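You operate a simulated robot arm through the tools that you are given. There is no shell and no other tool. Be economical: measure what you need, move in short steps, check, and stop when the job is done.

Carry out the task below with a simulated robot arm. There is one attempt and no reset: what you move stays moved.

## Task
Bring the chiller water on and set the flow to 60 l/min.
Fine: yellow return valve first, then the blue supply valve; shut the orange bypass.

Only the result counts: the job must be done as asked and must still hold three seconds after the hand-in. Knocking over, shifting, dropping, spilling or breaking anything else fails it.

## Robot
A 7-joint arm with a two-finger parallel gripper, fixed in place. Base frame: the origin is at the foot of the arm, x ahead of it, y to its left, z up. Lengths are in mm, angles in rad, forces in N, time in s.
With the tool pointing down near the work surface it reaches from about 100 to 640 mm from the base axis. Its first joint turns from -2.007 to 2.007 rad. Payload 3.91 kg.
The tool frame sits at the grasp point between the pads (the TCP): z along the fingers, y along the line on which they close. The tips reach 30 mm beyond it. Largest opening 110 mm; finger width 20, thickness 10; the body of the gripper, 48 by 112 mm, starts 55 mm behind the TCP.
Orientation is that of the tool frame in the base frame, as a unit quaternion [w, x, y, z]. With the fingers straight down and closing along the base's y, the tool's x points along the base's -x, its y along +y and its z along -z.

## Interface
- The arm moves only by the tool send_rows. Its argument "targets" is one flat list of numbers, 6 for each row, row after row: the shift along the tool's x, y, z in units of 25 mm (1.0 is 25 mm), then the turn, a rotation vector about the tool's x, y, z in units of 8 degrees (1.0 is 8 degrees). In form: [x, y, z, wx, wy, wz, x, y, z, wx, wy, wz, ...]. A call has 1 to 20 rows; each row shifts and turns the commanded pose from where the row before left it, along the tool's axes as they then stand. "claw" is the opening, from 0 (shut) to 1 (fully open), set as the call begins (left out, the last holds). A call with a number of a shift or a turn outside -1 to 1 is refused whole. Rows are played at 5 a second. More than 50 mm and 0.15 rad between two rows, or a gripper value outside its range, and nothing of the call is played. A pose out of reach is approached as far as the arm can. The call stops where the force on the tool passes 40 N (or 10 N more than at its start, if that is more) or the arm is blocked; 0.2 s more then pass. The fingers move at their own pace (about 108 mm/s each) and stop on an object; they squeeze with about 33 N. The grip force told is the motor's: it shows also when the fingers shut on nothing. Time passes only in rows, and 0.2 s behind the last, so rows that do not move let the fingers close. It gives the time, the measured TCP pose, the force on the tool (base axes), the opening and the grip force at its end, in the units of the frame above (readings bear some noise), with the torque about the TCP (base axes, N m) and any sound that the robot's microphone picked up.
- Cameras (640 x 400 px; columns grow to the right, rows downward): "scene" is fixed at [51, -500.8, 1227.9]; the picture's right is [0.44, -0.90, 0.00], its down [-0.38, -0.19, -0.91] and it looks along [0.81, 0.40, -0.43] (base axes); focal length 313 px, centre (320, 200). "wrist" rides on the gripper at [72, 17, -103] in the tool frame; the picture's right is [-0.23, 0.97, 0.00], its down [-0.76, -0.18, -0.62] and it looks along [-0.61, -0.14, 0.78] (tool axes); focal length 222 px, centre (320, 200). There is no depth. A picture from a camera that has moved, and an enlarged one, comes with that camera's place and axes in the base frame and with its lens.
- grab_frame(camera): a new picture of that camera. It takes no simulated time.
- raise_lower(by): slides the trunk up (or, below 0, down) by that many mm; the arm rides with it, the base frame stays. It gives what a move gives, with no picture.
- inspect(camera, box): a new picture of the part [left, top, right, bottom] of that camera's present view, enlarged. It takes no simulated time.
- job_done(): hands the job in; it is judged then, once.

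Work in short steps. Places have to be worked out from the pictures, the camera data and where the tool is seen: move nearer, look again, correct. Check each grasp and each placing, and mend what went wrong. You have 120 turns and 84 pictures in all, those below and enlarged ones among them. Open the gripper and draw the arm clear of the work before you hand the job in, unless the task says otherwise; then end with one line.

The tools are called after "Emit:" as name(argument=value, ...) on one line, values as JSON. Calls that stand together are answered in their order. send_rows: Moves the arm, as the interface text tells. Its arguments: {"type":"object","properties":{"targets":{"type":"array","items":{"type":"number"}},"claw":{"type":"number"}},"required":["targets"]} The other tools are called the same way: raise_lower (by) slides the trunk up or down; grab_frame (camera) takes a picture; inspect (camera, box) takes an enlarged picture of a part of a camera's view; job_done () hands the job in.

At the start:

```text
time_s: 0.0
ee_pos: [648.3, 68.9, 1049.8]
orientation: [0.001, 0.0, 1.0, 0.0]
contact_force: [0.7, 0.1, 0.3]
torque: [-0.01, 0.02, 0.0]
gripper_width: 110.2
grasp_force: 0.1
trunk travel left (down, up): [-625.0, 365.0]
```

scene: 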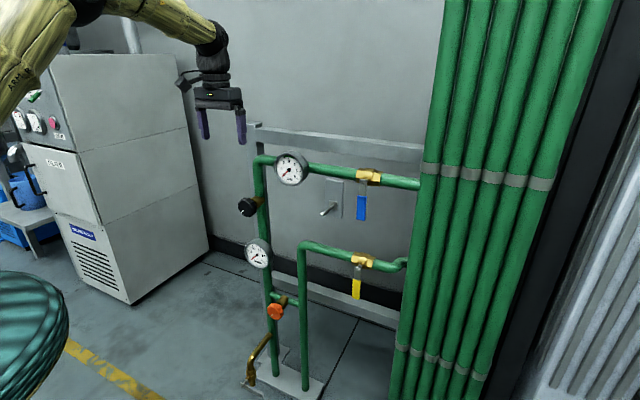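
wrist: 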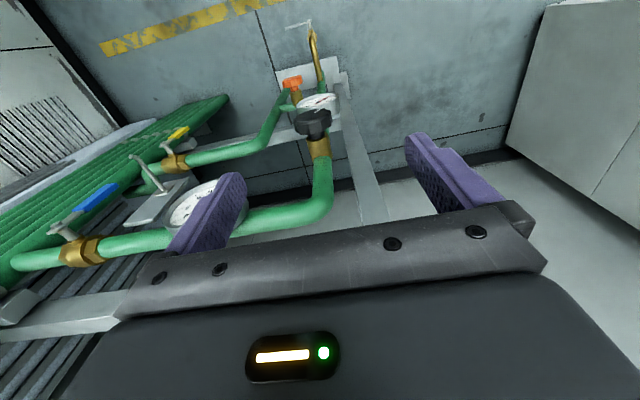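

I start by looking closely at the fittings: gauges, the two levers, the bypass and the black knob.

Emit:
inspect(camera="scene", box=[220, 130, 340, 205])

Emit:
inspect(camera="scene", box=[310, 150, 430, 225])

Emit:
inspect(camera="scene", box=[300, 230, 420, 305])

Emit:
inspect(camera="scene", box=[225, 230, 345, 330])

```text
5.33 times, centred on (280, 168) of scene
camera zoom: at [51.0, -500.8, 1227.9], right [0.44, -0.9, 0.0], down [-0.38, -0.19, -0.91], along [0.81, 0.4, -0.43], focal length 1670 px, centre (533, 373)
```

zoom: 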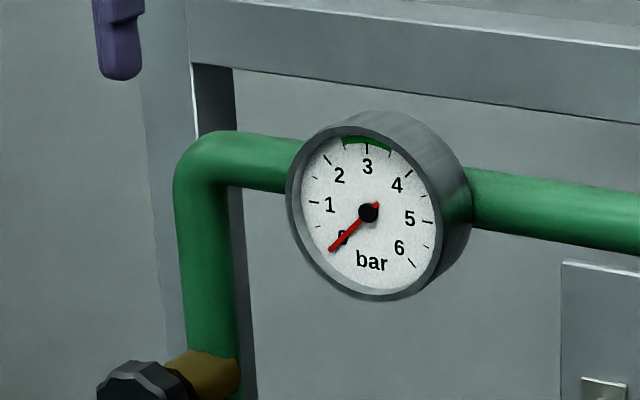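

```text
5.33 times, centred on (370, 188) of scene
camera zoom: at [51.0, -500.8, 1227.9], right [0.44, -0.9, 0.0], down [-0.38, -0.19, -0.91], along [0.81, 0.4, -0.43], focal length 1670 px, centre (53, 267)
```

zoom: 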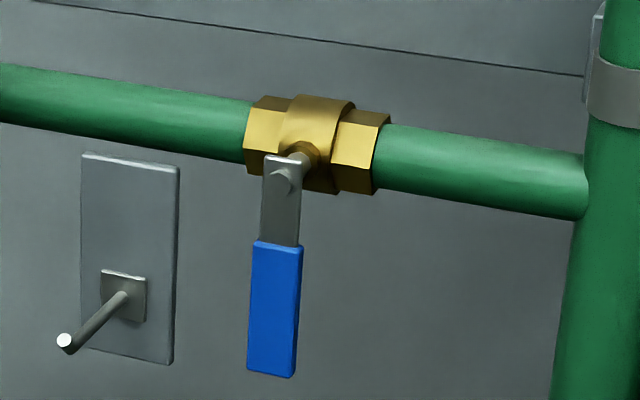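

```text
5.33 times, centred on (360, 268) of scene
camera zoom: at [51.0, -500.8, 1227.9], right [0.44, -0.9, 0.0], down [-0.38, -0.19, -0.91], along [0.81, 0.4, -0.43], focal length 1670 px, centre (107, -160)
```

zoom: 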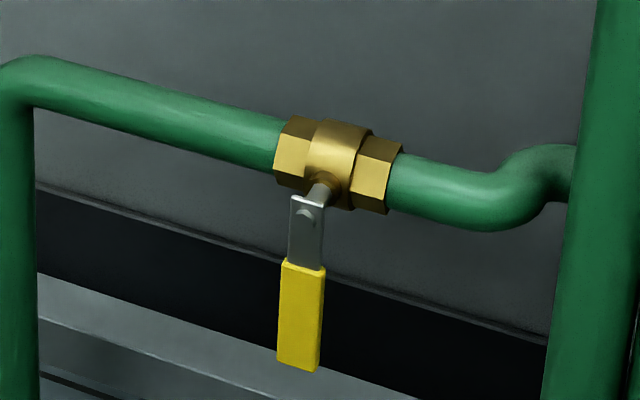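

```text
4.00 times, centred on (285, 280) of scene
camera zoom: at [51.0, -500.8, 1227.9], right [0.44, -0.9, 0.0], down [-0.38, -0.19, -0.91], along [0.81, 0.4, -0.43], focal length 1253 px, centre (460, -120)
```

zoom: 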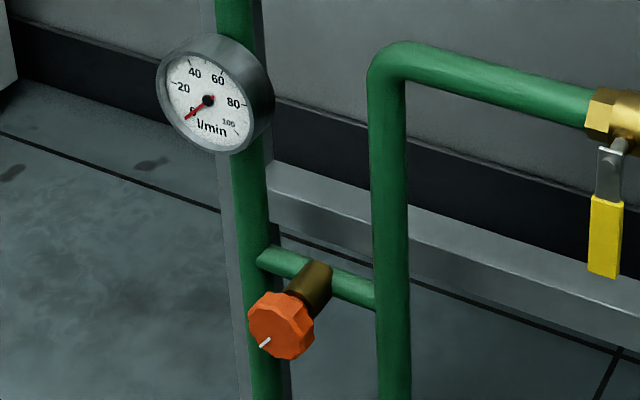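

The geometry triangulates well from the two cameras (mm):
- Blue lever: pivot about (705,-292,949), handle hanging straight down.
- Yellow lever: pivot about (705,-292,699), handle hanging straight down.
- Black throttle knob: about (688,50,819).
- Orange knob: about (690,-17,445).

First I back off and tip the tool to point forward (+x).

Emit:
send_rows(targets=[1, 0, 0, 0, 0, 0, 1, 0, 0, 0, 0, 0, 1, 0, 0, 0, 0, 0, 1, 0, 0, 0, 0, 0, 0, 0, 0, 0, -1, 0, 0, 0, 0, 0, -1, 0, 0, 0, 0, 0, -1, 0, 0, 0, 0, 0, -1, 0, 0, 0, 0, 0, -1, 0, 0, 0, 0, 0, -1, 0, 0, 0, 0, 0, -1, 0, 0, 0, 0, 0, -1, 0, 0, 0, 0, 0, -1, 0, 0, 0, 0, 0, -1, 0, 0, 0, 0, 0, -1, 0, 0, 0, 0, 0, -0.25, 0], claw=0)

```text
time_s: 3.4
ee_pos: [549.5, 69.6, 1049.5]
orientation: [0.708, 0.0, 0.707, -0.001]
contact_force: [0.1, -0.3, 0.4]
torque: [-0.03, -0.02, 0.02]
gripper_width: 0.0
grasp_force: 32.8
trunk travel left (down, up): [-625.0, 365.0]
```

The tool now points forward. I shift right to y≈-250 and lower the trunk to yellow lever height.

Emit:
send_rows(targets=[0, -1, 0, 0, 0, 0, 0, -1, 0, 0, 0, 0, 0, -1, 0, 0, 0, 0, 0, -1, 0, 0, 0, 0, 0, -1, 0, 0, 0, 0, 0, -1, 0, 0, 0, 0, 0, -1, 0, 0, 0, 0, 0, -1, 0, 0, 0, 0, 0, -1, 0, 0, 0, 0, 0, -1, 0, 0, 0, 0, 0, -1, 0, 0, 0, 0, 0, -1, 0, 0, 0, 0, 0, -0.8, 0, 0, 0, 0])

Emit:
raise_lower(by=-425)

Emit:
grab_frame(camera="wrist")

Emit:
grab_frame(camera="scene")

```text
time_s: 6.2
ee_pos: [548.0, -249.9, 1051.1]
orientation: [0.707, -0.001, 0.707, 0.0]
contact_force: [-0.6, 0.2, -0.6]
torque: [-0.03, 0.01, 0.02]
gripper_width: 0.0
grasp_force: 32.8
trunk travel left (down, up): [-625.0, 365.0]
```

```text
refused: -425 is not a number from -400 to 400
```

```text
77 pictures are left
camera wrist: at [444.9, -234.4, 976.4], right [0.0, 0.97, 0.23], down [-0.62, -0.18, 0.76], along [0.78, -0.14, 0.61], focal length 222 px, centre (320, 200)
```

wrist: 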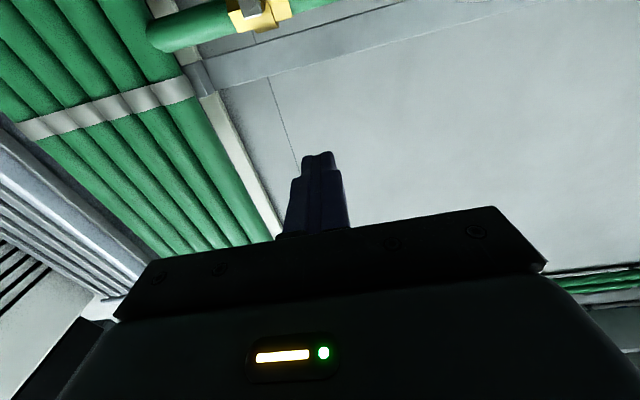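

```text
76 pictures are left
```

scene: 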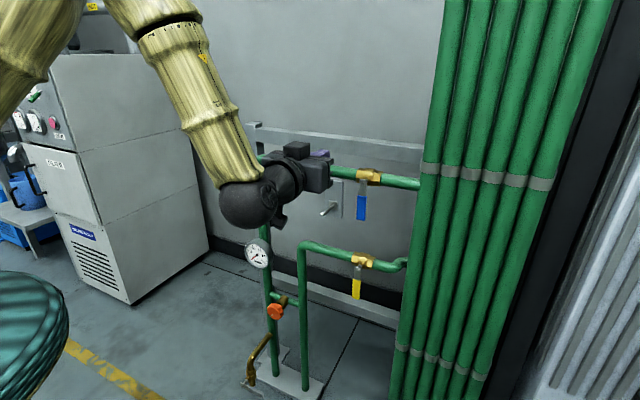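

The wrist camera looks upward in this pose, so the scene camera is the main view. I lower the trunk in two steps to z≈625.

Emit:
raise_lower(by=-226)

Emit:
raise_lower(by=-200)

Emit:
grab_frame(camera="scene")

Emit:
grab_frame(camera="wrist")

```text
time_s: 8.6
ee_pos: [548.8, -250.7, 824.3]
orientation: [0.707, 0.0, 0.707, -0.001]
contact_force: [0.0, 0.1, 0.3]
torque: [-0.01, -0.01, -0.01]
gripper_width: 0.0
grasp_force: 32.7
trunk travel left (down, up): [-399.0, 591.0]
```

```text
time_s: 10.8
ee_pos: [548.3, -249.2, 624.3]
orientation: [0.707, 0.0, 0.707, -0.002]
contact_force: [-0.1, 0.1, 0.2]
torque: [-0.03, -0.04, 0.06]
gripper_width: 0.1
grasp_force: 33.1
trunk travel left (down, up): [-199.0, 791.0]
```

```text
75 pictures are left
```

scene: 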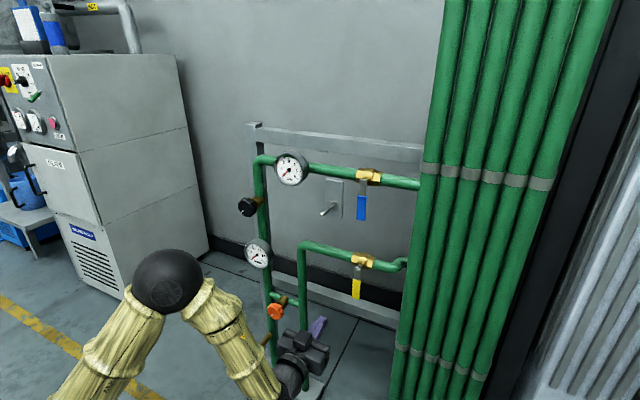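

```text
74 pictures are left
camera wrist: at [444.8, -234.0, 550.4], right [0.0, 0.97, 0.23], down [-0.62, -0.18, 0.76], along [0.78, -0.14, 0.61], focal length 222 px, centre (320, 200)
```

wrist: 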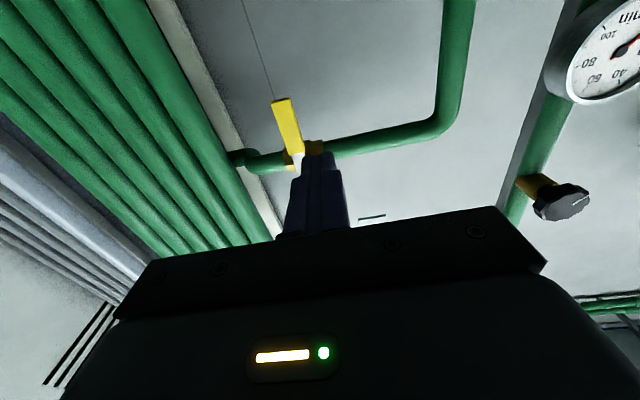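

The wrist view puts the yellow handle's lower end at about (700,-287,606), matching my estimate. I go forward so the fingertips reach x≈712, left of the handle.

Emit:
send_rows(targets=[0, 0, 1, 0, 0, 0, 0, 0, 1, 0, 0, 0, 0, 0, 1, 0, 0, 0, 0, 0, 1, 0, 0, 0, 0, 0, 1, 0, 0, 0, 0, 0, 0.3, 0, 0, 0])

Emit:
grab_frame(camera="wrist")

Emit:
inspect(camera="scene", box=[280, 230, 400, 305])

```text
time_s: 12.2
ee_pos: [681.5, -248.6, 623.6]
orientation: [0.707, 0.0, 0.707, -0.001]
contact_force: [-0.2, 0.1, 0.2]
torque: [0.0, 0.04, 0.01]
gripper_width: 0.0
grasp_force: 33.4
trunk travel left (down, up): [-199.0, 791.0]
```

```text
73 pictures are left
camera wrist: at [578.0, -233.4, 550.8], right [0.0, 0.97, 0.23], down [-0.62, -0.18, 0.76], along [0.78, -0.14, 0.61], focal length 222 px, centre (320, 200)
```

wrist: 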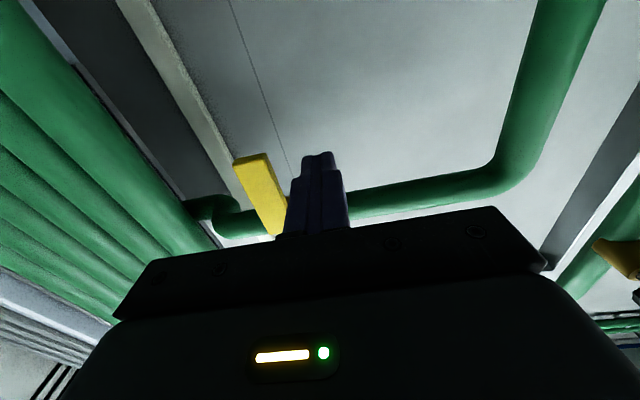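

```text
5.33 times, centred on (340, 268) of scene
camera zoom: at [51.0, -500.8, 1227.9], right [0.44, -0.9, 0.0], down [-0.38, -0.19, -0.91], along [0.81, 0.4, -0.43], focal length 1670 px, centre (213, -160)
```

zoom: 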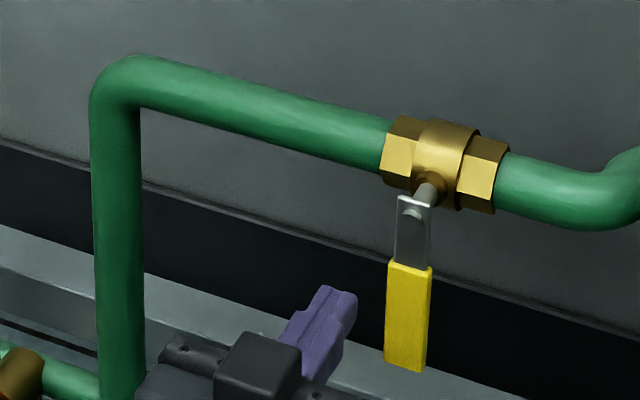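

Fingers are beside the handle with the tips overlapping its depth. Now I push it right (counter-clockwise, the usual opening sense and away from the peg side), the first 15° as a test.

Emit:
send_rows(targets=[-0.05, -0.5, 0, 0, 0, 0, -0.05, -0.46, 0, 0, 0, 0, 0.05, -0.38, 0, 0, 0, 0, 0.05, -0.39, 0, 0, 0, 0])

Emit:
inspect(camera="scene", box=[280, 230, 400, 305])

```text
time_s: 13.2
ee_pos: [681.7, -293.5, 624.2]
orientation: [0.707, -0.001, 0.707, 0.0]
contact_force: [0.1, 0.6, 0.3]
torque: [0.0, -0.02, -0.01]
gripper_width: 0.1
grasp_force: 32.5
trunk travel left (down, up): [-199.0, 791.0]
```

```text
5.33 times, centred on (340, 268) of scene
camera zoom: at [51.0, -500.8, 1227.9], right [0.44, -0.9, 0.0], down [-0.38, -0.19, -0.91], along [0.81, 0.4, -0.43], focal length 1670 px, centre (213, -160)
```

zoom: 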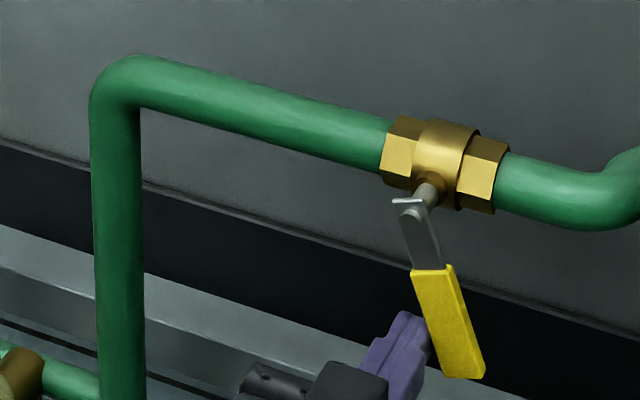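

The lever swings freely in this direction. I continue along the arc to about 90°.

Emit:
send_rows(targets=[-0.05, -0.38, 0, 0, 0, 0, -0.05, -0.38, 0, 0, 0, 0, -0.15, -0.36, 0, 0, 0, 0, -0.15, -0.36, 0, 0, 0, 0, -0.24, -0.31, 0, 0, 0, 0, -0.24, -0.31, 0, 0, 0, 0, -0.31, -0.23, 0, 0, 0, 0, -0.31, -0.23, 0, 0, 0, 0, -0.36, -0.15, 0, 0, 0, 0, -0.36, -0.15, 0, 0, 0, 0])

Emit:
inspect(camera="scene", box=[310, 230, 430, 305])

```text
time_s: 15.3
ee_pos: [680.7, -365.3, 679.2]
orientation: [0.707, 0.0, 0.707, 0.0]
contact_force: [-1.2, 2.3, -5.5]
torque: [-0.01, 0.09, 0.04]
gripper_width: 0.3
grasp_force: 32.6
trunk travel left (down, up): [-199.0, 791.0]
```

```text
5.33 times, centred on (370, 268) of scene
camera zoom: at [51.0, -500.8, 1227.9], right [0.44, -0.9, 0.0], down [-0.38, -0.19, -0.91], along [0.81, 0.4, -0.43], focal length 1670 px, centre (53, -160)
```

zoom: 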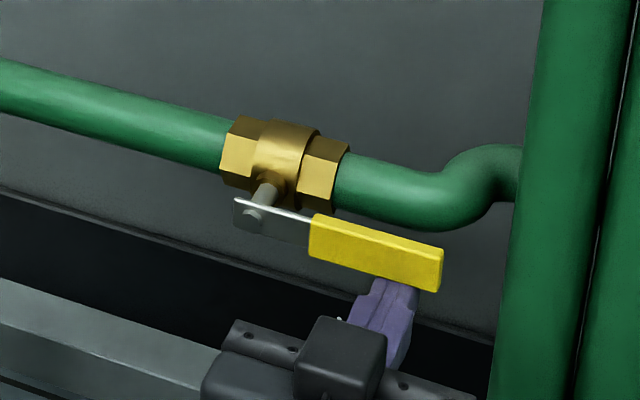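

The lever is nearly parallel to the pipe. I nudge it up a few mm to see whether it is at its stop.

Emit:
send_rows(targets=[-0.1, 0, 0, 0, 0, 0, -0.1, 0, 0, 0, 0, 0])

Emit:
inspect(camera="scene", box=[310, 230, 430, 305])

Emit:
inspect(camera="scene", box=[225, 230, 345, 330])

```text
time_s: 15.9
ee_pos: [682.0, -364.7, 679.7]
orientation: [0.704, 0.001, 0.71, 0.0]
contact_force: [-6.4, 4.2, -23.5]
torque: [-0.09, 0.28, 0.12]
gripper_width: 0.0
grasp_force: 33.1
trunk travel left (down, up): [-199.0, 791.0]
```

```text
5.33 times, centred on (370, 268) of scene
camera zoom: at [51.0, -500.8, 1227.9], right [0.44, -0.9, 0.0], down [-0.38, -0.19, -0.91], along [0.81, 0.4, -0.43], focal length 1670 px, centre (53, -160)
```

zoom: 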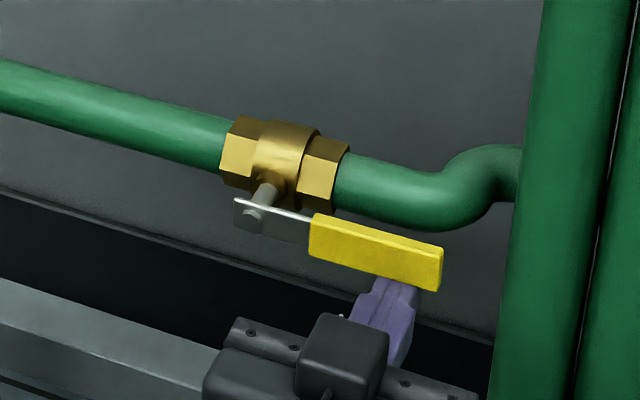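

```text
4.00 times, centred on (285, 280) of scene
camera zoom: at [51.0, -500.8, 1227.9], right [0.44, -0.9, 0.0], down [-0.38, -0.19, -0.91], along [0.81, 0.4, -0.43], focal length 1253 px, centre (460, -120)
```

zoom: 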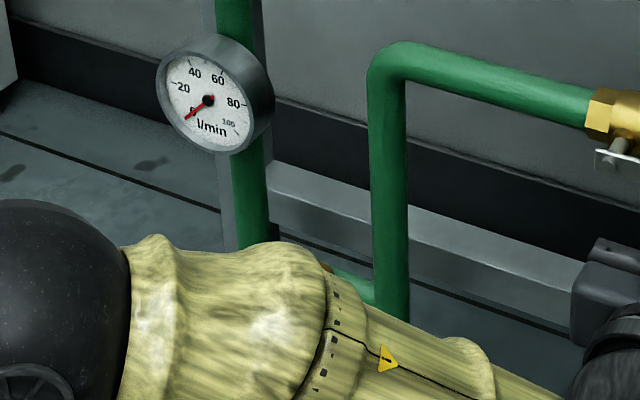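

It's hard against its stop (about 24 N, no movement), so yellow is fully open. I drop clear, withdraw and go up for the blue lever.

Emit:
send_rows(targets=[0.8, 0, 0, 0, 0, 0, 0, 0, -1, 0, 0, 0, 0, 0, -1, 0, 0, 0, 0, 0, -1, 0, 0, 0, 0, 0, -1, 0, 0, 0, 0, 0, -1, 0, 0, 0, 0, 1, 0, 0, 0, 0, 0, 1, 0, 0, 0, 0, 0, 1, 0, 0, 0, 0, 0, 1, 0, 0, 0, 0, 0, 0.6, 0, 0, 0, 0])

Emit:
raise_lower(by=212)

Emit:
grab_frame(camera="scene")

Emit:
grab_frame(camera="wrist")

```text
time_s: 18.4
ee_pos: [557.4, -250.7, 666.9]
orientation: [0.707, 0.001, 0.707, 0.0]
contact_force: [-0.5, -0.8, 0.4]
torque: [0.02, 0.01, -0.02]
gripper_width: 0.1
grasp_force: 32.6
trunk travel left (down, up): [-199.0, 791.0]
```

```text
time_s: 20.6
ee_pos: [556.6, -248.9, 878.1]
orientation: [0.707, 0.001, 0.707, -0.002]
contact_force: [-0.7, -0.4, 0.0]
torque: [0.01, 0.04, 0.01]
gripper_width: 0.2
grasp_force: 32.9
trunk travel left (down, up): [-411.0, 579.0]
```

```text
67 pictures are left
```

scene: 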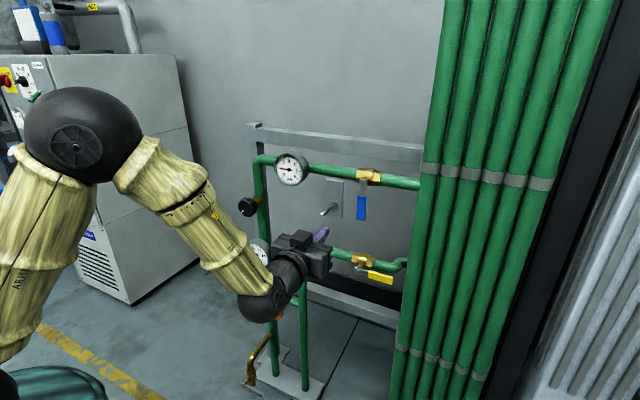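

```text
66 pictures are left
camera wrist: at [452.3, -233.5, 803.9], right [0.0, 0.97, 0.23], down [-0.62, -0.18, 0.76], along [0.78, -0.14, 0.61], focal length 222 px, centre (320, 200)
```

wrist: 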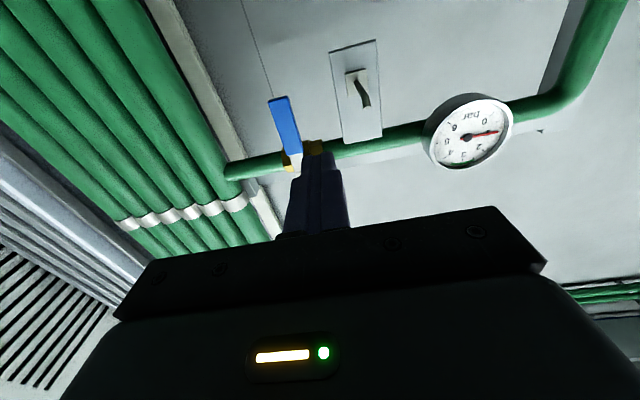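

Blue looks just as yellow did from the matching pose, and the peg is well left of the fingers. I go forward 125 mm.

Emit:
send_rows(targets=[0, 0, 1, 0, 0, 0, 0, 0, 1, 0, 0, 0, 0, 0, 1, 0, 0, 0, 0, 0, 1, 0, 0, 0, 0, 0, 1, 0, 0, 0])

Emit:
inspect(camera="scene", box=[300, 155, 420, 230])

```text
time_s: 21.8
ee_pos: [682.4, -250.3, 878.3]
orientation: [0.707, -0.001, 0.707, 0.001]
contact_force: [-0.4, 0.2, 0.7]
torque: [-0.02, 0.01, 0.01]
gripper_width: 0.3
grasp_force: 32.4
trunk travel left (down, up): [-411.0, 579.0]
```

```text
5.33 times, centred on (360, 192) of scene
camera zoom: at [51.0, -500.8, 1227.9], right [0.44, -0.9, 0.0], down [-0.38, -0.19, -0.91], along [0.81, 0.4, -0.43], focal length 1670 px, centre (107, 240)
```

zoom: 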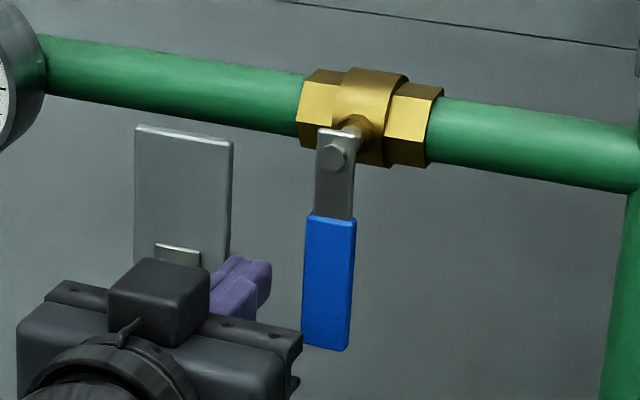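

Positioned as for yellow; I run the same arc to about 45° and check.

Emit:
send_rows(targets=[0, -0.46, 0, 0, 0, 0, 0.03, -0.46, 0, 0, 0, 0, 0.05, -0.38, 0, 0, 0, 0, 0.05, -0.39, 0, 0, 0, 0, -0.05, -0.38, 0, 0, 0, 0, -0.05, -0.38, 0, 0, 0, 0, -0.15, -0.36, 0, 0, 0, 0, -0.15, -0.36, 0, 0, 0, 0])

Emit:
inspect(camera="scene", box=[310, 155, 430, 230])

```text
time_s: 23.6
ee_pos: [683.1, -329.6, 884.0]
orientation: [0.707, 0.0, 0.707, -0.001]
contact_force: [0.2, 1.0, 0.1]
torque: [-0.02, 0.02, 0.0]
gripper_width: 0.1
grasp_force: 32.7
trunk travel left (down, up): [-411.0, 579.0]
```

```text
5.33 times, centred on (370, 192) of scene
camera zoom: at [51.0, -500.8, 1227.9], right [0.44, -0.9, 0.0], down [-0.38, -0.19, -0.91], along [0.81, 0.4, -0.43], focal length 1670 px, centre (53, 240)
```

zoom: 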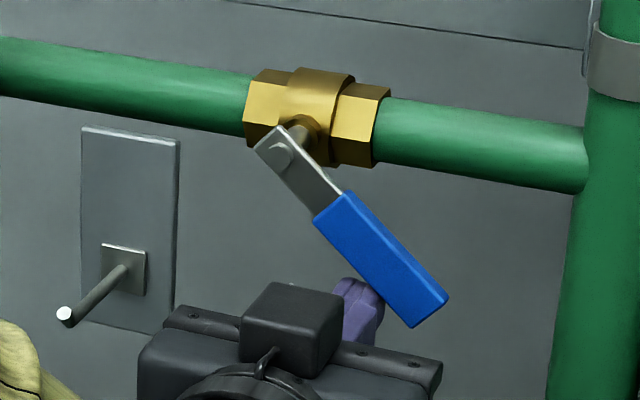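

Going well; finish the arc with a small nudge at the stop.

Emit:
send_rows(targets=[-0.24, -0.31, 0, 0, 0, 0, -0.24, -0.31, 0, 0, 0, 0, -0.31, -0.23, 0, 0, 0, 0, -0.31, -0.23, 0, 0, 0, 0, -0.36, -0.15, 0, 0, 0, 0, -0.36, -0.15, 0, 0, 0, 0, -0.1, 0, 0, 0, 0, 0, -0.1, 0, 0, 0, 0, 0])

Emit:
inspect(camera="scene", box=[310, 155, 430, 230])

```text
time_s: 25.4
ee_pos: [681.5, -364.8, 929.8]
orientation: [0.704, 0.001, 0.71, 0.0]
contact_force: [-6.6, 4.5, -21.0]
torque: [-0.07, 0.28, 0.06]
gripper_width: 0.1
grasp_force: 33.0
trunk travel left (down, up): [-411.0, 579.0]
```

```text
5.33 times, centred on (370, 192) of scene
camera zoom: at [51.0, -500.8, 1227.9], right [0.44, -0.9, 0.0], down [-0.38, -0.19, -0.91], along [0.81, 0.4, -0.43], focal length 1670 px, centre (53, 240)
```

zoom: 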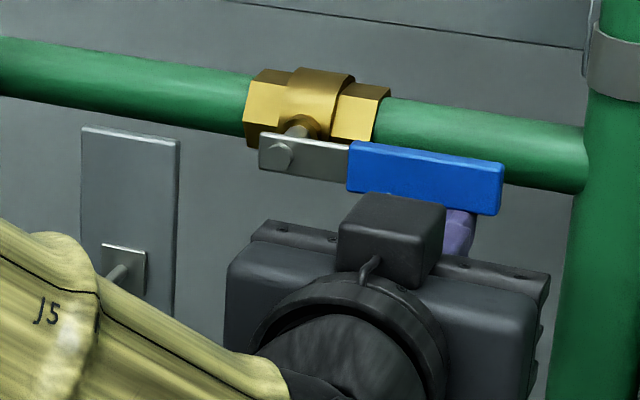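

Blue is fully open at its stop. I drop off it, withdraw, move left to y≈-17 and open the fingers for the orange bypass knob.

Emit:
send_rows(targets=[0.8, 0, 0, 0, 0, 0, 0, 0, -1, 0, 0, 0, 0, 0, -1, 0, 0, 0, 0, 0, -1, 0, 0, 0, 0, 0, -1, 0, 0, 0, 0, 0, -1, 0, 0, 0, 0, 1, 0, 0, 0, 0, 0, 1, 0, 0, 0, 0, 0, 1, 0, 0, 0, 0, 0, 1, 0, 0, 0, 0, 0, 1, 0, 0, 0, 0, 0, 1, 0, 0, 0, 0, 0, 1, 0, 0, 0, 0, 0, 1, 0, 0, 0, 0, 0, 1, 0, 0, 0, 0, 0, 1, 0, 0, 0, 0, 0, 1, 0, 0, 0, 0, 0, 1, 0, 0, 0, 0, 0, 1, 0, 0, 0, 0, 0, 0.92, 0, 0, 0, 0])

Emit:
raise_lower(by=-400)

Emit:
grab_frame(camera="scene")

Emit:
grab_frame(camera="wrist")

```text
time_s: 29.6
ee_pos: [554.3, -14.9, 916.1]
orientation: [0.707, -0.001, 0.707, -0.001]
contact_force: [0.0, -0.9, -0.3]
torque: [0.05, -0.02, 0.01]
gripper_width: 0.2
grasp_force: 33.6
trunk travel left (down, up): [-411.0, 579.0]
```

```text
time_s: 33.5
ee_pos: [555.2, -15.7, 516.0]
orientation: [0.707, -0.001, 0.707, 0.0]
contact_force: [0.2, -0.4, 0.5]
torque: [0.01, 0.0, 0.05]
gripper_width: 0.2
grasp_force: 32.8
trunk travel left (down, up): [-11.0, 979.0]
```

```text
62 pictures are left
```

scene: 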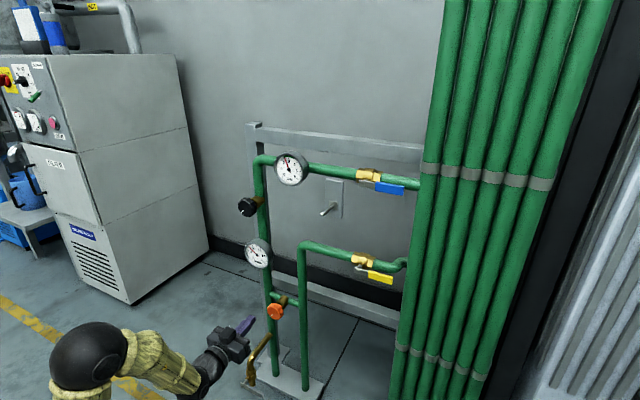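

```text
61 pictures are left
camera wrist: at [451.2, 0.8, 441.8], right [0.0, 0.97, 0.23], down [-0.62, -0.18, 0.76], along [0.78, -0.14, 0.61], focal length 222 px, centre (320, 200)
```

wrist: 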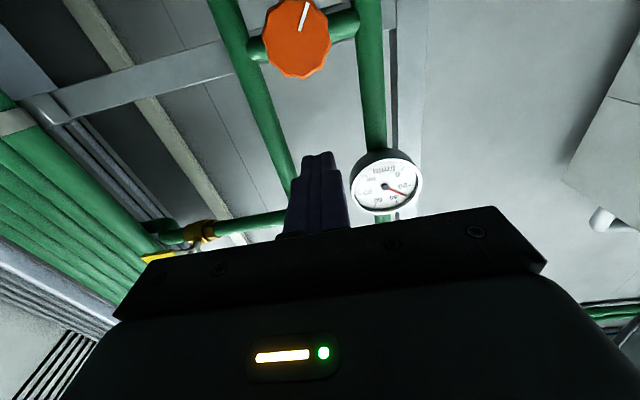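

Orange knob centre confirmed near (690,-19,447), about 55 mm across. I zoom in on the gauges and the knob mark.

Emit:
inspect(camera="scene", box=[225, 230, 305, 330])

Emit:
inspect(camera="scene", box=[235, 145, 315, 220])

```text
4.00 times, centred on (265, 280) of scene
camera zoom: at [51.0, -500.8, 1227.9], right [0.44, -0.9, 0.0], down [-0.38, -0.19, -0.91], along [0.81, 0.4, -0.43], focal length 1253 px, centre (540, -120)
```

zoom: 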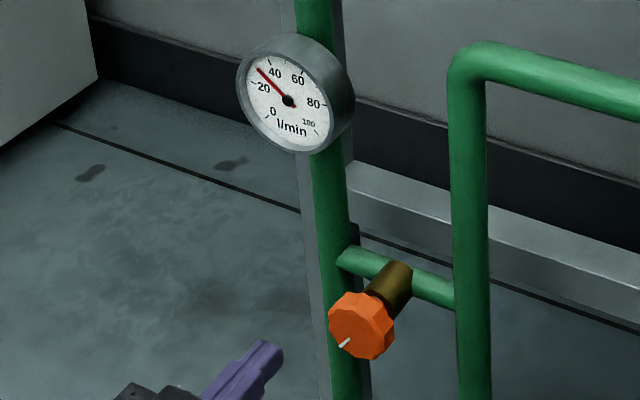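

```text
5.33 times, centred on (275, 182) of scene
camera zoom: at [51.0, -500.8, 1227.9], right [0.44, -0.9, 0.0], down [-0.38, -0.19, -0.91], along [0.81, 0.4, -0.43], focal length 1670 px, centre (560, 293)
```

zoom: 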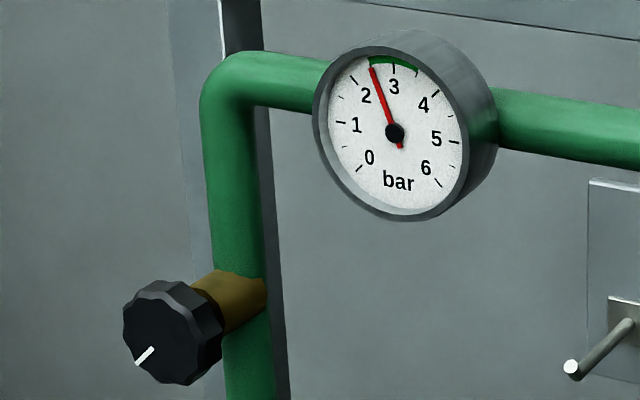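

Flow is now about 32 l/min and pressure 2.4 bar. I lower to the bypass knob height and open to about 82 mm.

Emit:
send_rows(targets=[0.92, -0.07, 0, 0, 0, 0, 0.92, -0.07, 0, 0, 0, 0, 0.92, 0, 0, 0, 0, 0], claw=0.75)

Emit:
grab_frame(camera="wrist")

Emit:
inspect(camera="scene", box=[205, 270, 325, 370])

```text
time_s: 34.2
ee_pos: [555.0, -18.1, 447.2]
orientation: [0.707, 0.0, 0.707, -0.001]
contact_force: [0.3, -0.2, -0.1]
torque: [-0.01, 0.0, 0.04]
gripper_width: 82.3
grasp_force: 0.1
trunk travel left (down, up): [-11.0, 979.0]
```

```text
58 pictures are left
camera wrist: at [451.5, -2.8, 373.0], right [0.0, 0.97, 0.23], down [-0.62, -0.18, 0.76], along [0.78, -0.14, 0.61], focal length 222 px, centre (320, 200)
```

wrist: 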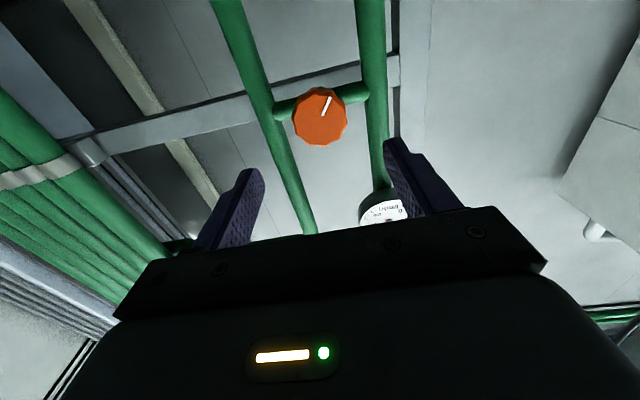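

```text
4.00 times, centred on (265, 320) of scene
camera zoom: at [51.0, -500.8, 1227.9], right [0.44, -0.9, 0.0], down [-0.38, -0.19, -0.91], along [0.81, 0.4, -0.43], focal length 1253 px, centre (540, -280)
```

zoom: 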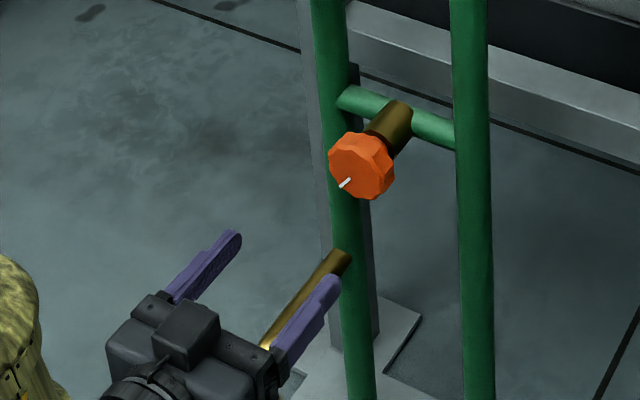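

Knob is centred at about (690,-19.7,449), roughly 57 mm across. I advance around it so the tips reach x≈706.

Emit:
send_rows(targets=[-0.07, -0.06, 1, 0, 0, 0, 0, 0, 1, 0, 0, 0, 0, 0, 1, 0, 0, 0, 0, 0, 1, 0, 0, 0, 0, 0, 0.85, 0, 0, 0])

Emit:
grab_frame(camera="wrist")

Emit:
inspect(camera="scene", box=[225, 270, 325, 350])

```text
time_s: 35.5
ee_pos: [676.6, -19.3, 449.1]
orientation: [0.707, -0.001, 0.707, 0.0]
contact_force: [0.5, -0.3, -0.2]
torque: [0.01, -0.02, -0.01]
gripper_width: 82.6
grasp_force: 0.0
trunk travel left (down, up): [-11.0, 979.0]
```

```text
56 pictures are left
camera wrist: at [572.9, -3.6, 374.9], right [0.0, 0.97, 0.23], down [-0.62, -0.18, 0.76], along [0.78, -0.14, 0.61], focal length 222 px, centre (320, 200)
```

wrist: 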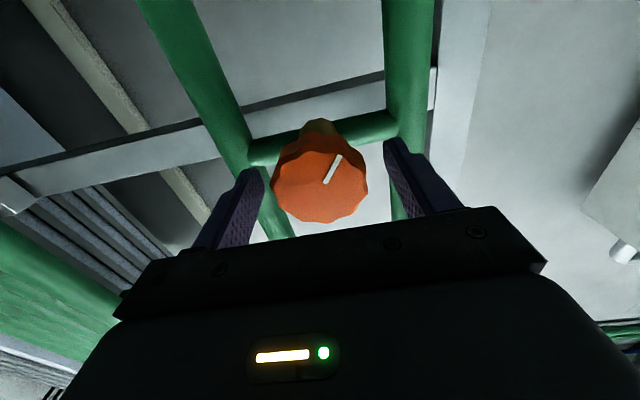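

```text
5.00 times, centred on (275, 310) of scene
camera zoom: at [51.0, -500.8, 1227.9], right [0.44, -0.9, 0.0], down [-0.38, -0.19, -0.91], along [0.81, 0.4, -0.43], focal length 1566 px, centre (545, -350)
```

zoom: 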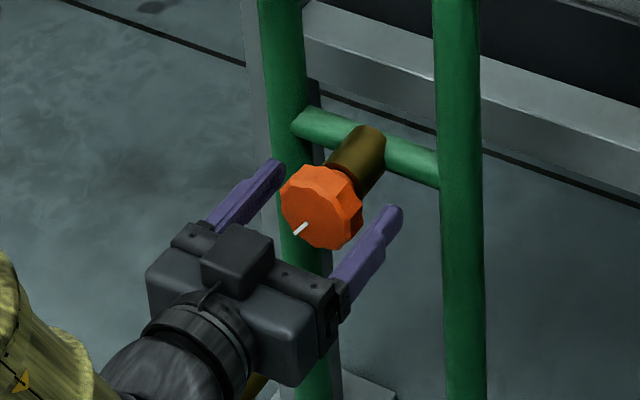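

Fingers straddle the knob nicely. I close on it (rows without motion).

Emit:
send_rows(targets=[0, 0, 0, 0, 0, 0, 0, 0, 0, 0, 0, 0, 0, 0, 0, 0, 0, 0], claw=0)

```text
time_s: 36.2
ee_pos: [676.2, -19.4, 448.2]
orientation: [0.707, 0.0, 0.707, -0.001]
contact_force: [7.5, -2.3, 0.9]
torque: [-0.02, 0.52, 0.08]
gripper_width: 54.7
grasp_force: 44.7
trunk travel left (down, up): [-11.0, 979.0]
```

Gripped at 54.7 mm. I turn clockwise (as seen from the front) 32° and look.

Emit:
send_rows(targets=[0, 0, 0, 0, 0, 1, 0, 0, 0, 0, 0, 1, 0, 0, 0, 0, 0, 1, 0, 0, 0, 0, 0, 1])

Emit:
inspect(camera="scene", box=[225, 230, 325, 350])

```text
time_s: 37.2
ee_pos: [677.0, -20.2, 449.5]
orientation: [0.68, 0.195, 0.679, 0.196]
contact_force: [20.8, 3.9, 2.8]
torque: [0.0, -0.03, -0.14]
gripper_width: 54.9
grasp_force: 45.0
trunk travel left (down, up): [-11.0, 979.0]
```

```text
3.33 times, centred on (275, 290) of scene
camera zoom: at [51.0, -500.8, 1227.9], right [0.44, -0.9, 0.0], down [-0.38, -0.19, -0.91], along [0.81, 0.4, -0.43], focal length 1044 px, centre (470, -100)
```

zoom: 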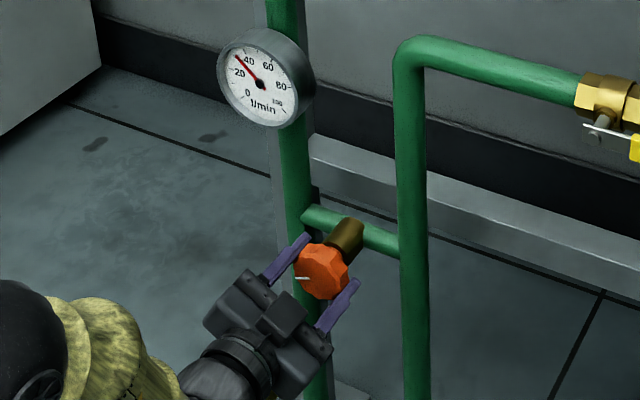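

The knob turns with the grip and the flow rises slightly. A +x pull builds up (the knob seems to draw inward), so I continue with a tiny forward follow.

Emit:
send_rows(targets=[0, 0, 0.03, 0, 0, 1, 0, 0, 0.03, 0, 0, 1, 0, 0, 0.02, 0, 0, 1, 0, 0, 0.02, 0, 0, 1])

Emit:
inspect(camera="scene", box=[225, 230, 325, 350])

```text
time_s: 38.2
ee_pos: [677.2, -20.9, 449.3]
orientation: [0.6, 0.374, 0.6, 0.375]
contact_force: [-30.8, 10.7, 10.3]
torque: [-0.01, 0.21, 0.04]
gripper_width: 54.7
grasp_force: 44.4
trunk travel left (down, up): [-11.0, 979.0]
```

```text
3.33 times, centred on (275, 290) of scene
camera zoom: at [51.0, -500.8, 1227.9], right [0.44, -0.9, 0.0], down [-0.38, -0.19, -0.91], along [0.81, 0.4, -0.43], focal length 1044 px, centre (470, -100)
```

zoom: 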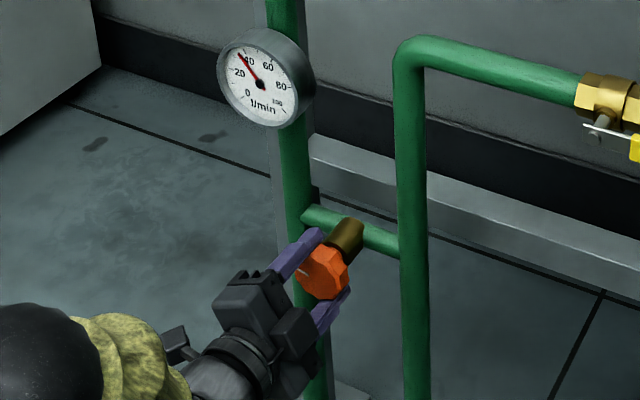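

No axial travel then; the follow just loaded the arm, so I take it back and keep turning.

Emit:
send_rows(targets=[0, 0, -0.07, 0, 0, 0, 0, 0, 0, 0, 0, 1, 0, 0, 0, 0, 0, 1, 0, 0, 0, 0, 0, 1, 0, 0, 0, 0, 0, 1])

Emit:
inspect(camera="scene", box=[225, 230, 325, 350])

```text
time_s: 39.5
ee_pos: [676.5, -18.4, 450.4]
orientation: [0.475, 0.524, 0.472, 0.527]
contact_force: [24.4, 8.1, 20.5]
torque: [-0.03, 0.72, 0.68]
gripper_width: 54.7
grasp_force: 44.4
trunk travel left (down, up): [-11.0, 979.0]
```

```text
3.33 times, centred on (275, 290) of scene
camera zoom: at [51.0, -500.8, 1227.9], right [0.44, -0.9, 0.0], down [-0.38, -0.19, -0.91], along [0.81, 0.4, -0.43], focal length 1044 px, centre (470, -100)
```

zoom: 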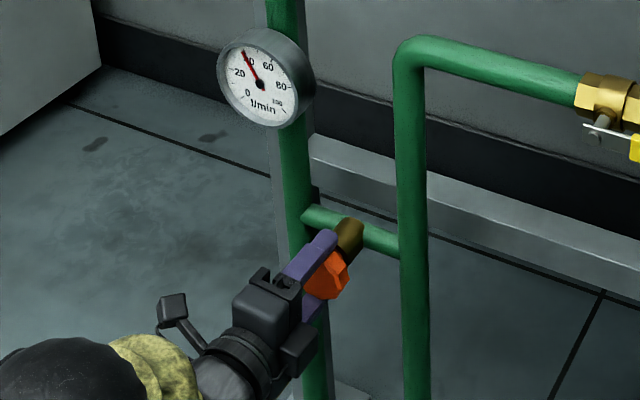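

Flow about 41 and rising, knob turned ~96°. I release and re-grip here to relax the side load.

Emit:
send_rows(targets=[0, 0, 0, 0, 0, 0, 0, 0, 0, 0, 0, 0], claw=0.7)

Emit:
send_rows(targets=[0, 0, 0, 0, 0, 0, 0, 0, 0, 0, 0, 0, 0, 0, 0, 0, 0, 0], claw=0)

Emit:
send_rows(targets=[0, 0, 0, 0, 0, 1, 0, 0, 0, 0, 0, 1, 0, 0, 0, 0, 0, 1, 0, 0, 0, 0, 0, 1])

Emit:
inspect(camera="scene", box=[225, 230, 325, 350])

```text
time_s: 40.0
ee_pos: [676.2, -20.3, 447.7]
orientation: [0.474, 0.526, 0.473, 0.525]
contact_force: [-0.3, 0.1, 0.0]
torque: [-0.02, 0.0, 0.0]
gripper_width: 76.9
grasp_force: 0.1
trunk travel left (down, up): [-11.0, 979.0]
```

```text
time_s: 40.9
ee_pos: [676.9, -20.8, 449.7]
orientation: [0.475, 0.524, 0.472, 0.526]
contact_force: [1.0, -2.9, 10.9]
torque: [0.02, 0.33, -0.26]
gripper_width: 55.4
grasp_force: 44.9
trunk travel left (down, up): [-11.0, 979.0]
```

```text
time_s: 41.9
ee_pos: [676.0, -21.0, 449.3]
orientation: [0.311, 0.635, 0.309, 0.636]
contact_force: [-2.0, -8.3, 13.4]
torque: [0.0, 0.41, -0.12]
gripper_width: 54.7
grasp_force: 45.0
trunk travel left (down, up): [-11.0, 979.0]
```

```text
3.33 times, centred on (275, 290) of scene
camera zoom: at [51.0, -500.8, 1227.9], right [0.44, -0.9, 0.0], down [-0.38, -0.19, -0.91], along [0.81, 0.4, -0.43], focal length 1044 px, centre (470, -100)
```

zoom: 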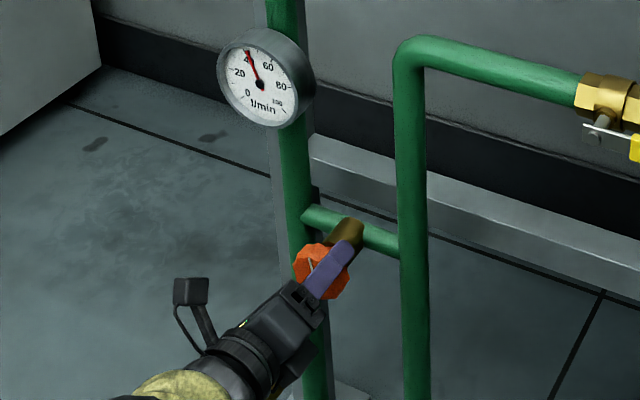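

The knob keeps turning (≈128°), flow ~43. Continuing.

Emit:
send_rows(targets=[0, 0, 0, 0, 0, 1, 0, 0, 0, 0, 0, 1, 0, 0, 0, 0, 0, 1, 0, 0, 0, 0, 0, 1])

Emit:
inspect(camera="scene", box=[225, 230, 325, 350])

```text
time_s: 42.9
ee_pos: [676.4, -20.7, 448.7]
orientation: [0.123, 0.697, 0.121, 0.696]
contact_force: [-1.0, -13.2, 8.7]
torque: [-0.52, -0.17, 0.32]
gripper_width: 55.6
grasp_force: 44.7
trunk travel left (down, up): [-11.0, 979.0]
```

```text
3.33 times, centred on (275, 290) of scene
camera zoom: at [51.0, -500.8, 1227.9], right [0.44, -0.9, 0.0], down [-0.38, -0.19, -0.91], along [0.81, 0.4, -0.43], focal length 1044 px, centre (470, -100)
```

zoom: 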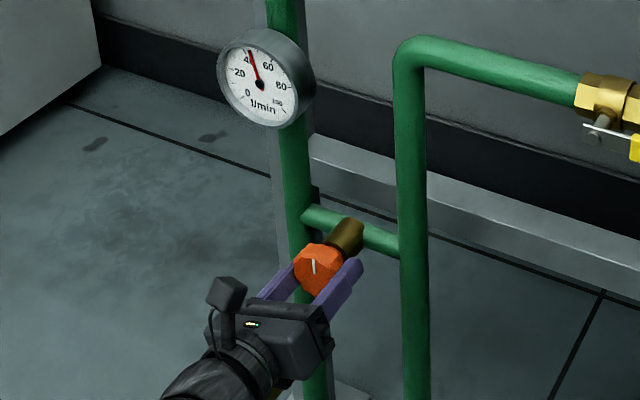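

A torque of −0.5 N m about x has appeared: possibly the closed stop. I look closely at the mark, then try one more small turn.

Emit:
inspect(camera="scene", box=[250, 290, 306, 325])

Emit:
send_rows(targets=[0, 0, 0, 0, 0, 0.7, 0, 0, 0, 0, 0, 0])

Emit:
inspect(camera="scene", box=[250, 290, 306, 325])

Emit:
inspect(camera="scene", box=[230, 230, 290, 275])

```text
11.43 times, centred on (278, 308) of scene
camera zoom: at [51.0, -500.8, 1227.9], right [0.44, -0.9, 0.0], down [-0.38, -0.19, -0.91], along [0.81, 0.4, -0.43], focal length 3579 px, centre (800, -1029)
```

zoom: 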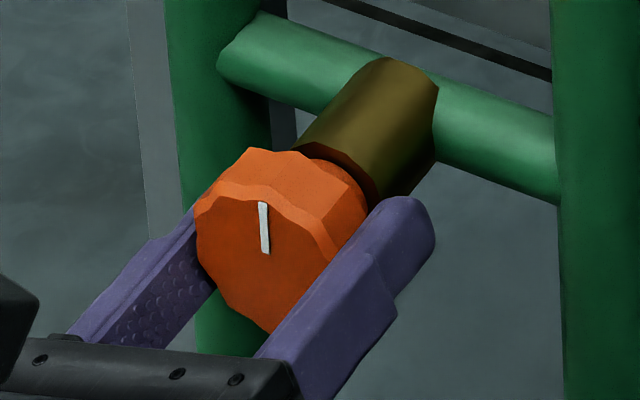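

```text
time_s: 43.5
ee_pos: [674.1, -21.0, 447.5]
orientation: [0.089, 0.702, 0.087, 0.702]
contact_force: [-4.8, -13.5, 5.7]
torque: [-0.18, -0.12, -0.24]
gripper_width: 54.9
grasp_force: 45.1
trunk travel left (down, up): [-11.0, 979.0]
```

```text
11.43 times, centred on (278, 308) of scene
camera zoom: at [51.0, -500.8, 1227.9], right [0.44, -0.9, 0.0], down [-0.38, -0.19, -0.91], along [0.81, 0.4, -0.43], focal length 3579 px, centre (800, -1029)
```

zoom: 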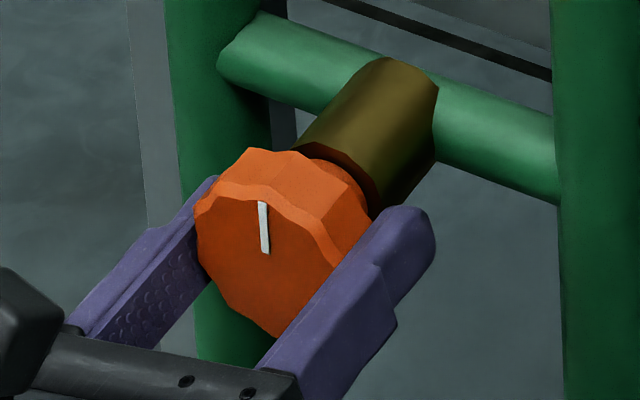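

```text
8.89 times, centred on (260, 252) of scene
camera zoom: at [51.0, -500.8, 1227.9], right [0.44, -0.9, 0.0], down [-0.38, -0.19, -0.91], along [0.81, 0.4, -0.43], focal length 2784 px, centre (853, -267)
```

zoom: 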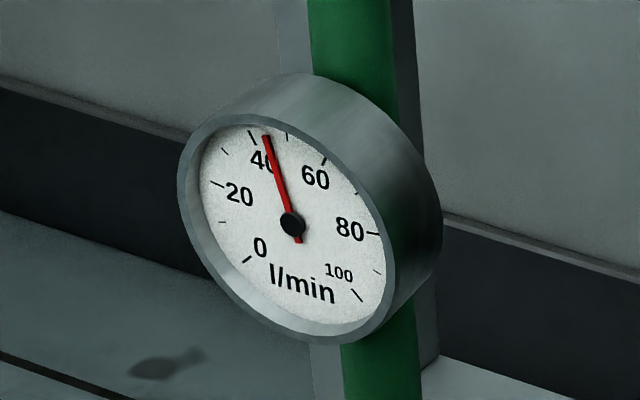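

The mark stays at 12 o'clock and the fingers now slip: the bypass is shut at its stop. Flow is about 44. I release, withdraw, and go up to the black throttle knob.

Emit:
send_rows(targets=[0, 0, 0, 0, 0, 0, 0, 0, 0, 0, 0, 0], claw=0.78)

Emit:
send_rows(targets=[0, 0, -1, 0, 0, 0, 0, 0, -1, 0, 0, 0, 0, 0, -1, 0, 0, 0, 0, 0, -1, 0, 0, 0, 0, 0, -1, 0, 0, 0, 0.232, -0.904, 0, 0, 0, 0, 0.232, -0.904, 0, 0, 0, 0, 0.232, -0.904, 0, 0, 0, 0])

Emit:
raise_lower(by=370)

Emit:
grab_frame(camera="scene")

Emit:
grab_frame(camera="wrist")

```text
time_s: 44.0
ee_pos: [676.8, -19.1, 447.8]
orientation: [0.087, 0.702, 0.09, 0.701]
contact_force: [-0.3, -0.5, 0.3]
torque: [-0.01, 0.02, -0.02]
gripper_width: 86.0
grasp_force: 0.1
trunk travel left (down, up): [-11.0, 979.0]
```

```text
time_s: 45.9
ee_pos: [551.5, 51.0, 449.1]
orientation: [0.09, 0.701, 0.089, 0.702]
contact_force: [-0.1, -0.6, -0.1]
torque: [0.01, -0.01, -0.03]
gripper_width: 85.8
grasp_force: 0.2
trunk travel left (down, up): [-11.0, 979.0]
```

```text
time_s: 49.4
ee_pos: [551.4, 51.8, 818.3]
orientation: [0.09, 0.701, 0.088, 0.702]
contact_force: [0.6, 0.1, 0.1]
torque: [0.0, -0.01, 0.01]
gripper_width: 85.9
grasp_force: 0.0
trunk travel left (down, up): [-381.0, 609.0]
```

```text
46 pictures are left
```

scene: 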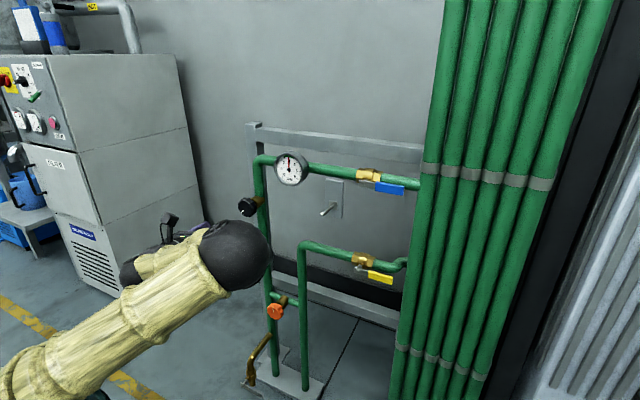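

```text
45 pictures are left
camera wrist: at [447.8, 51.8, 892.2], right [0.0, -1.0, 0.02], down [-0.62, -0.02, -0.78], along [0.78, -0.02, -0.62], focal length 222 px, centre (320, 200)
```

wrist: 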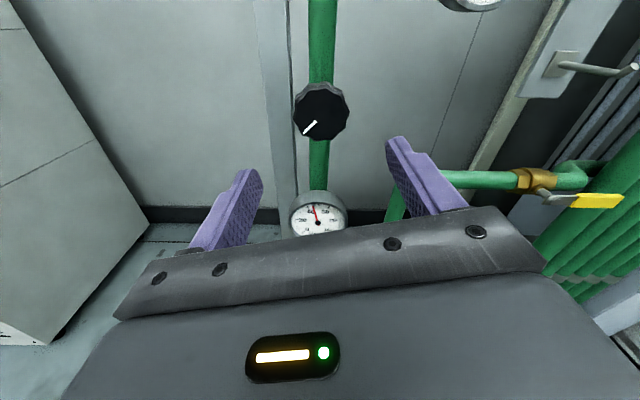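

Excellent view: the knob is centred at y≈47, z≈819, and the flow gauge stays visible below it. I correct sideways and advance around the knob.

Emit:
send_rows(targets=[0, 0.18, 1, 0, 0, 0, 0, 0, 1, 0, 0, 0, 0, 0, 1, 0, 0, 0, 0, 0, 1, 0, 0, 0, 0, 0, 0.96, 0, 0, 0])

Emit:
grab_frame(camera="wrist")

```text
time_s: 50.6
ee_pos: [675.7, 46.7, 820.4]
orientation: [0.089, 0.701, 0.09, 0.702]
contact_force: [0.6, 0.3, -0.8]
torque: [-0.04, 0.0, 0.02]
gripper_width: 85.8
grasp_force: 0.0
trunk travel left (down, up): [-381.0, 609.0]
```

```text
44 pictures are left
camera wrist: at [571.5, 47.4, 893.2], right [0.0, -1.0, 0.02], down [-0.62, -0.02, -0.78], along [0.78, -0.01, -0.62], focal length 222 px, centre (320, 200)
```

wrist: 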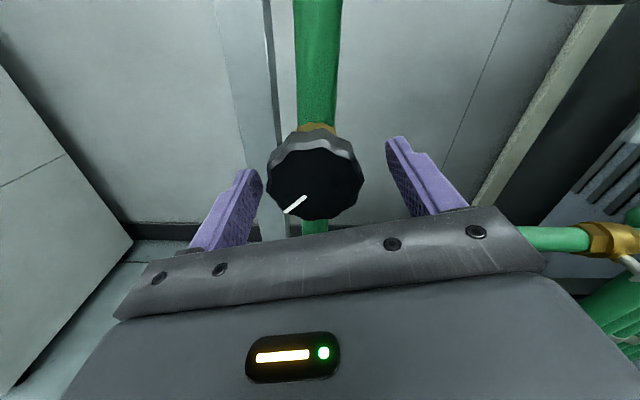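

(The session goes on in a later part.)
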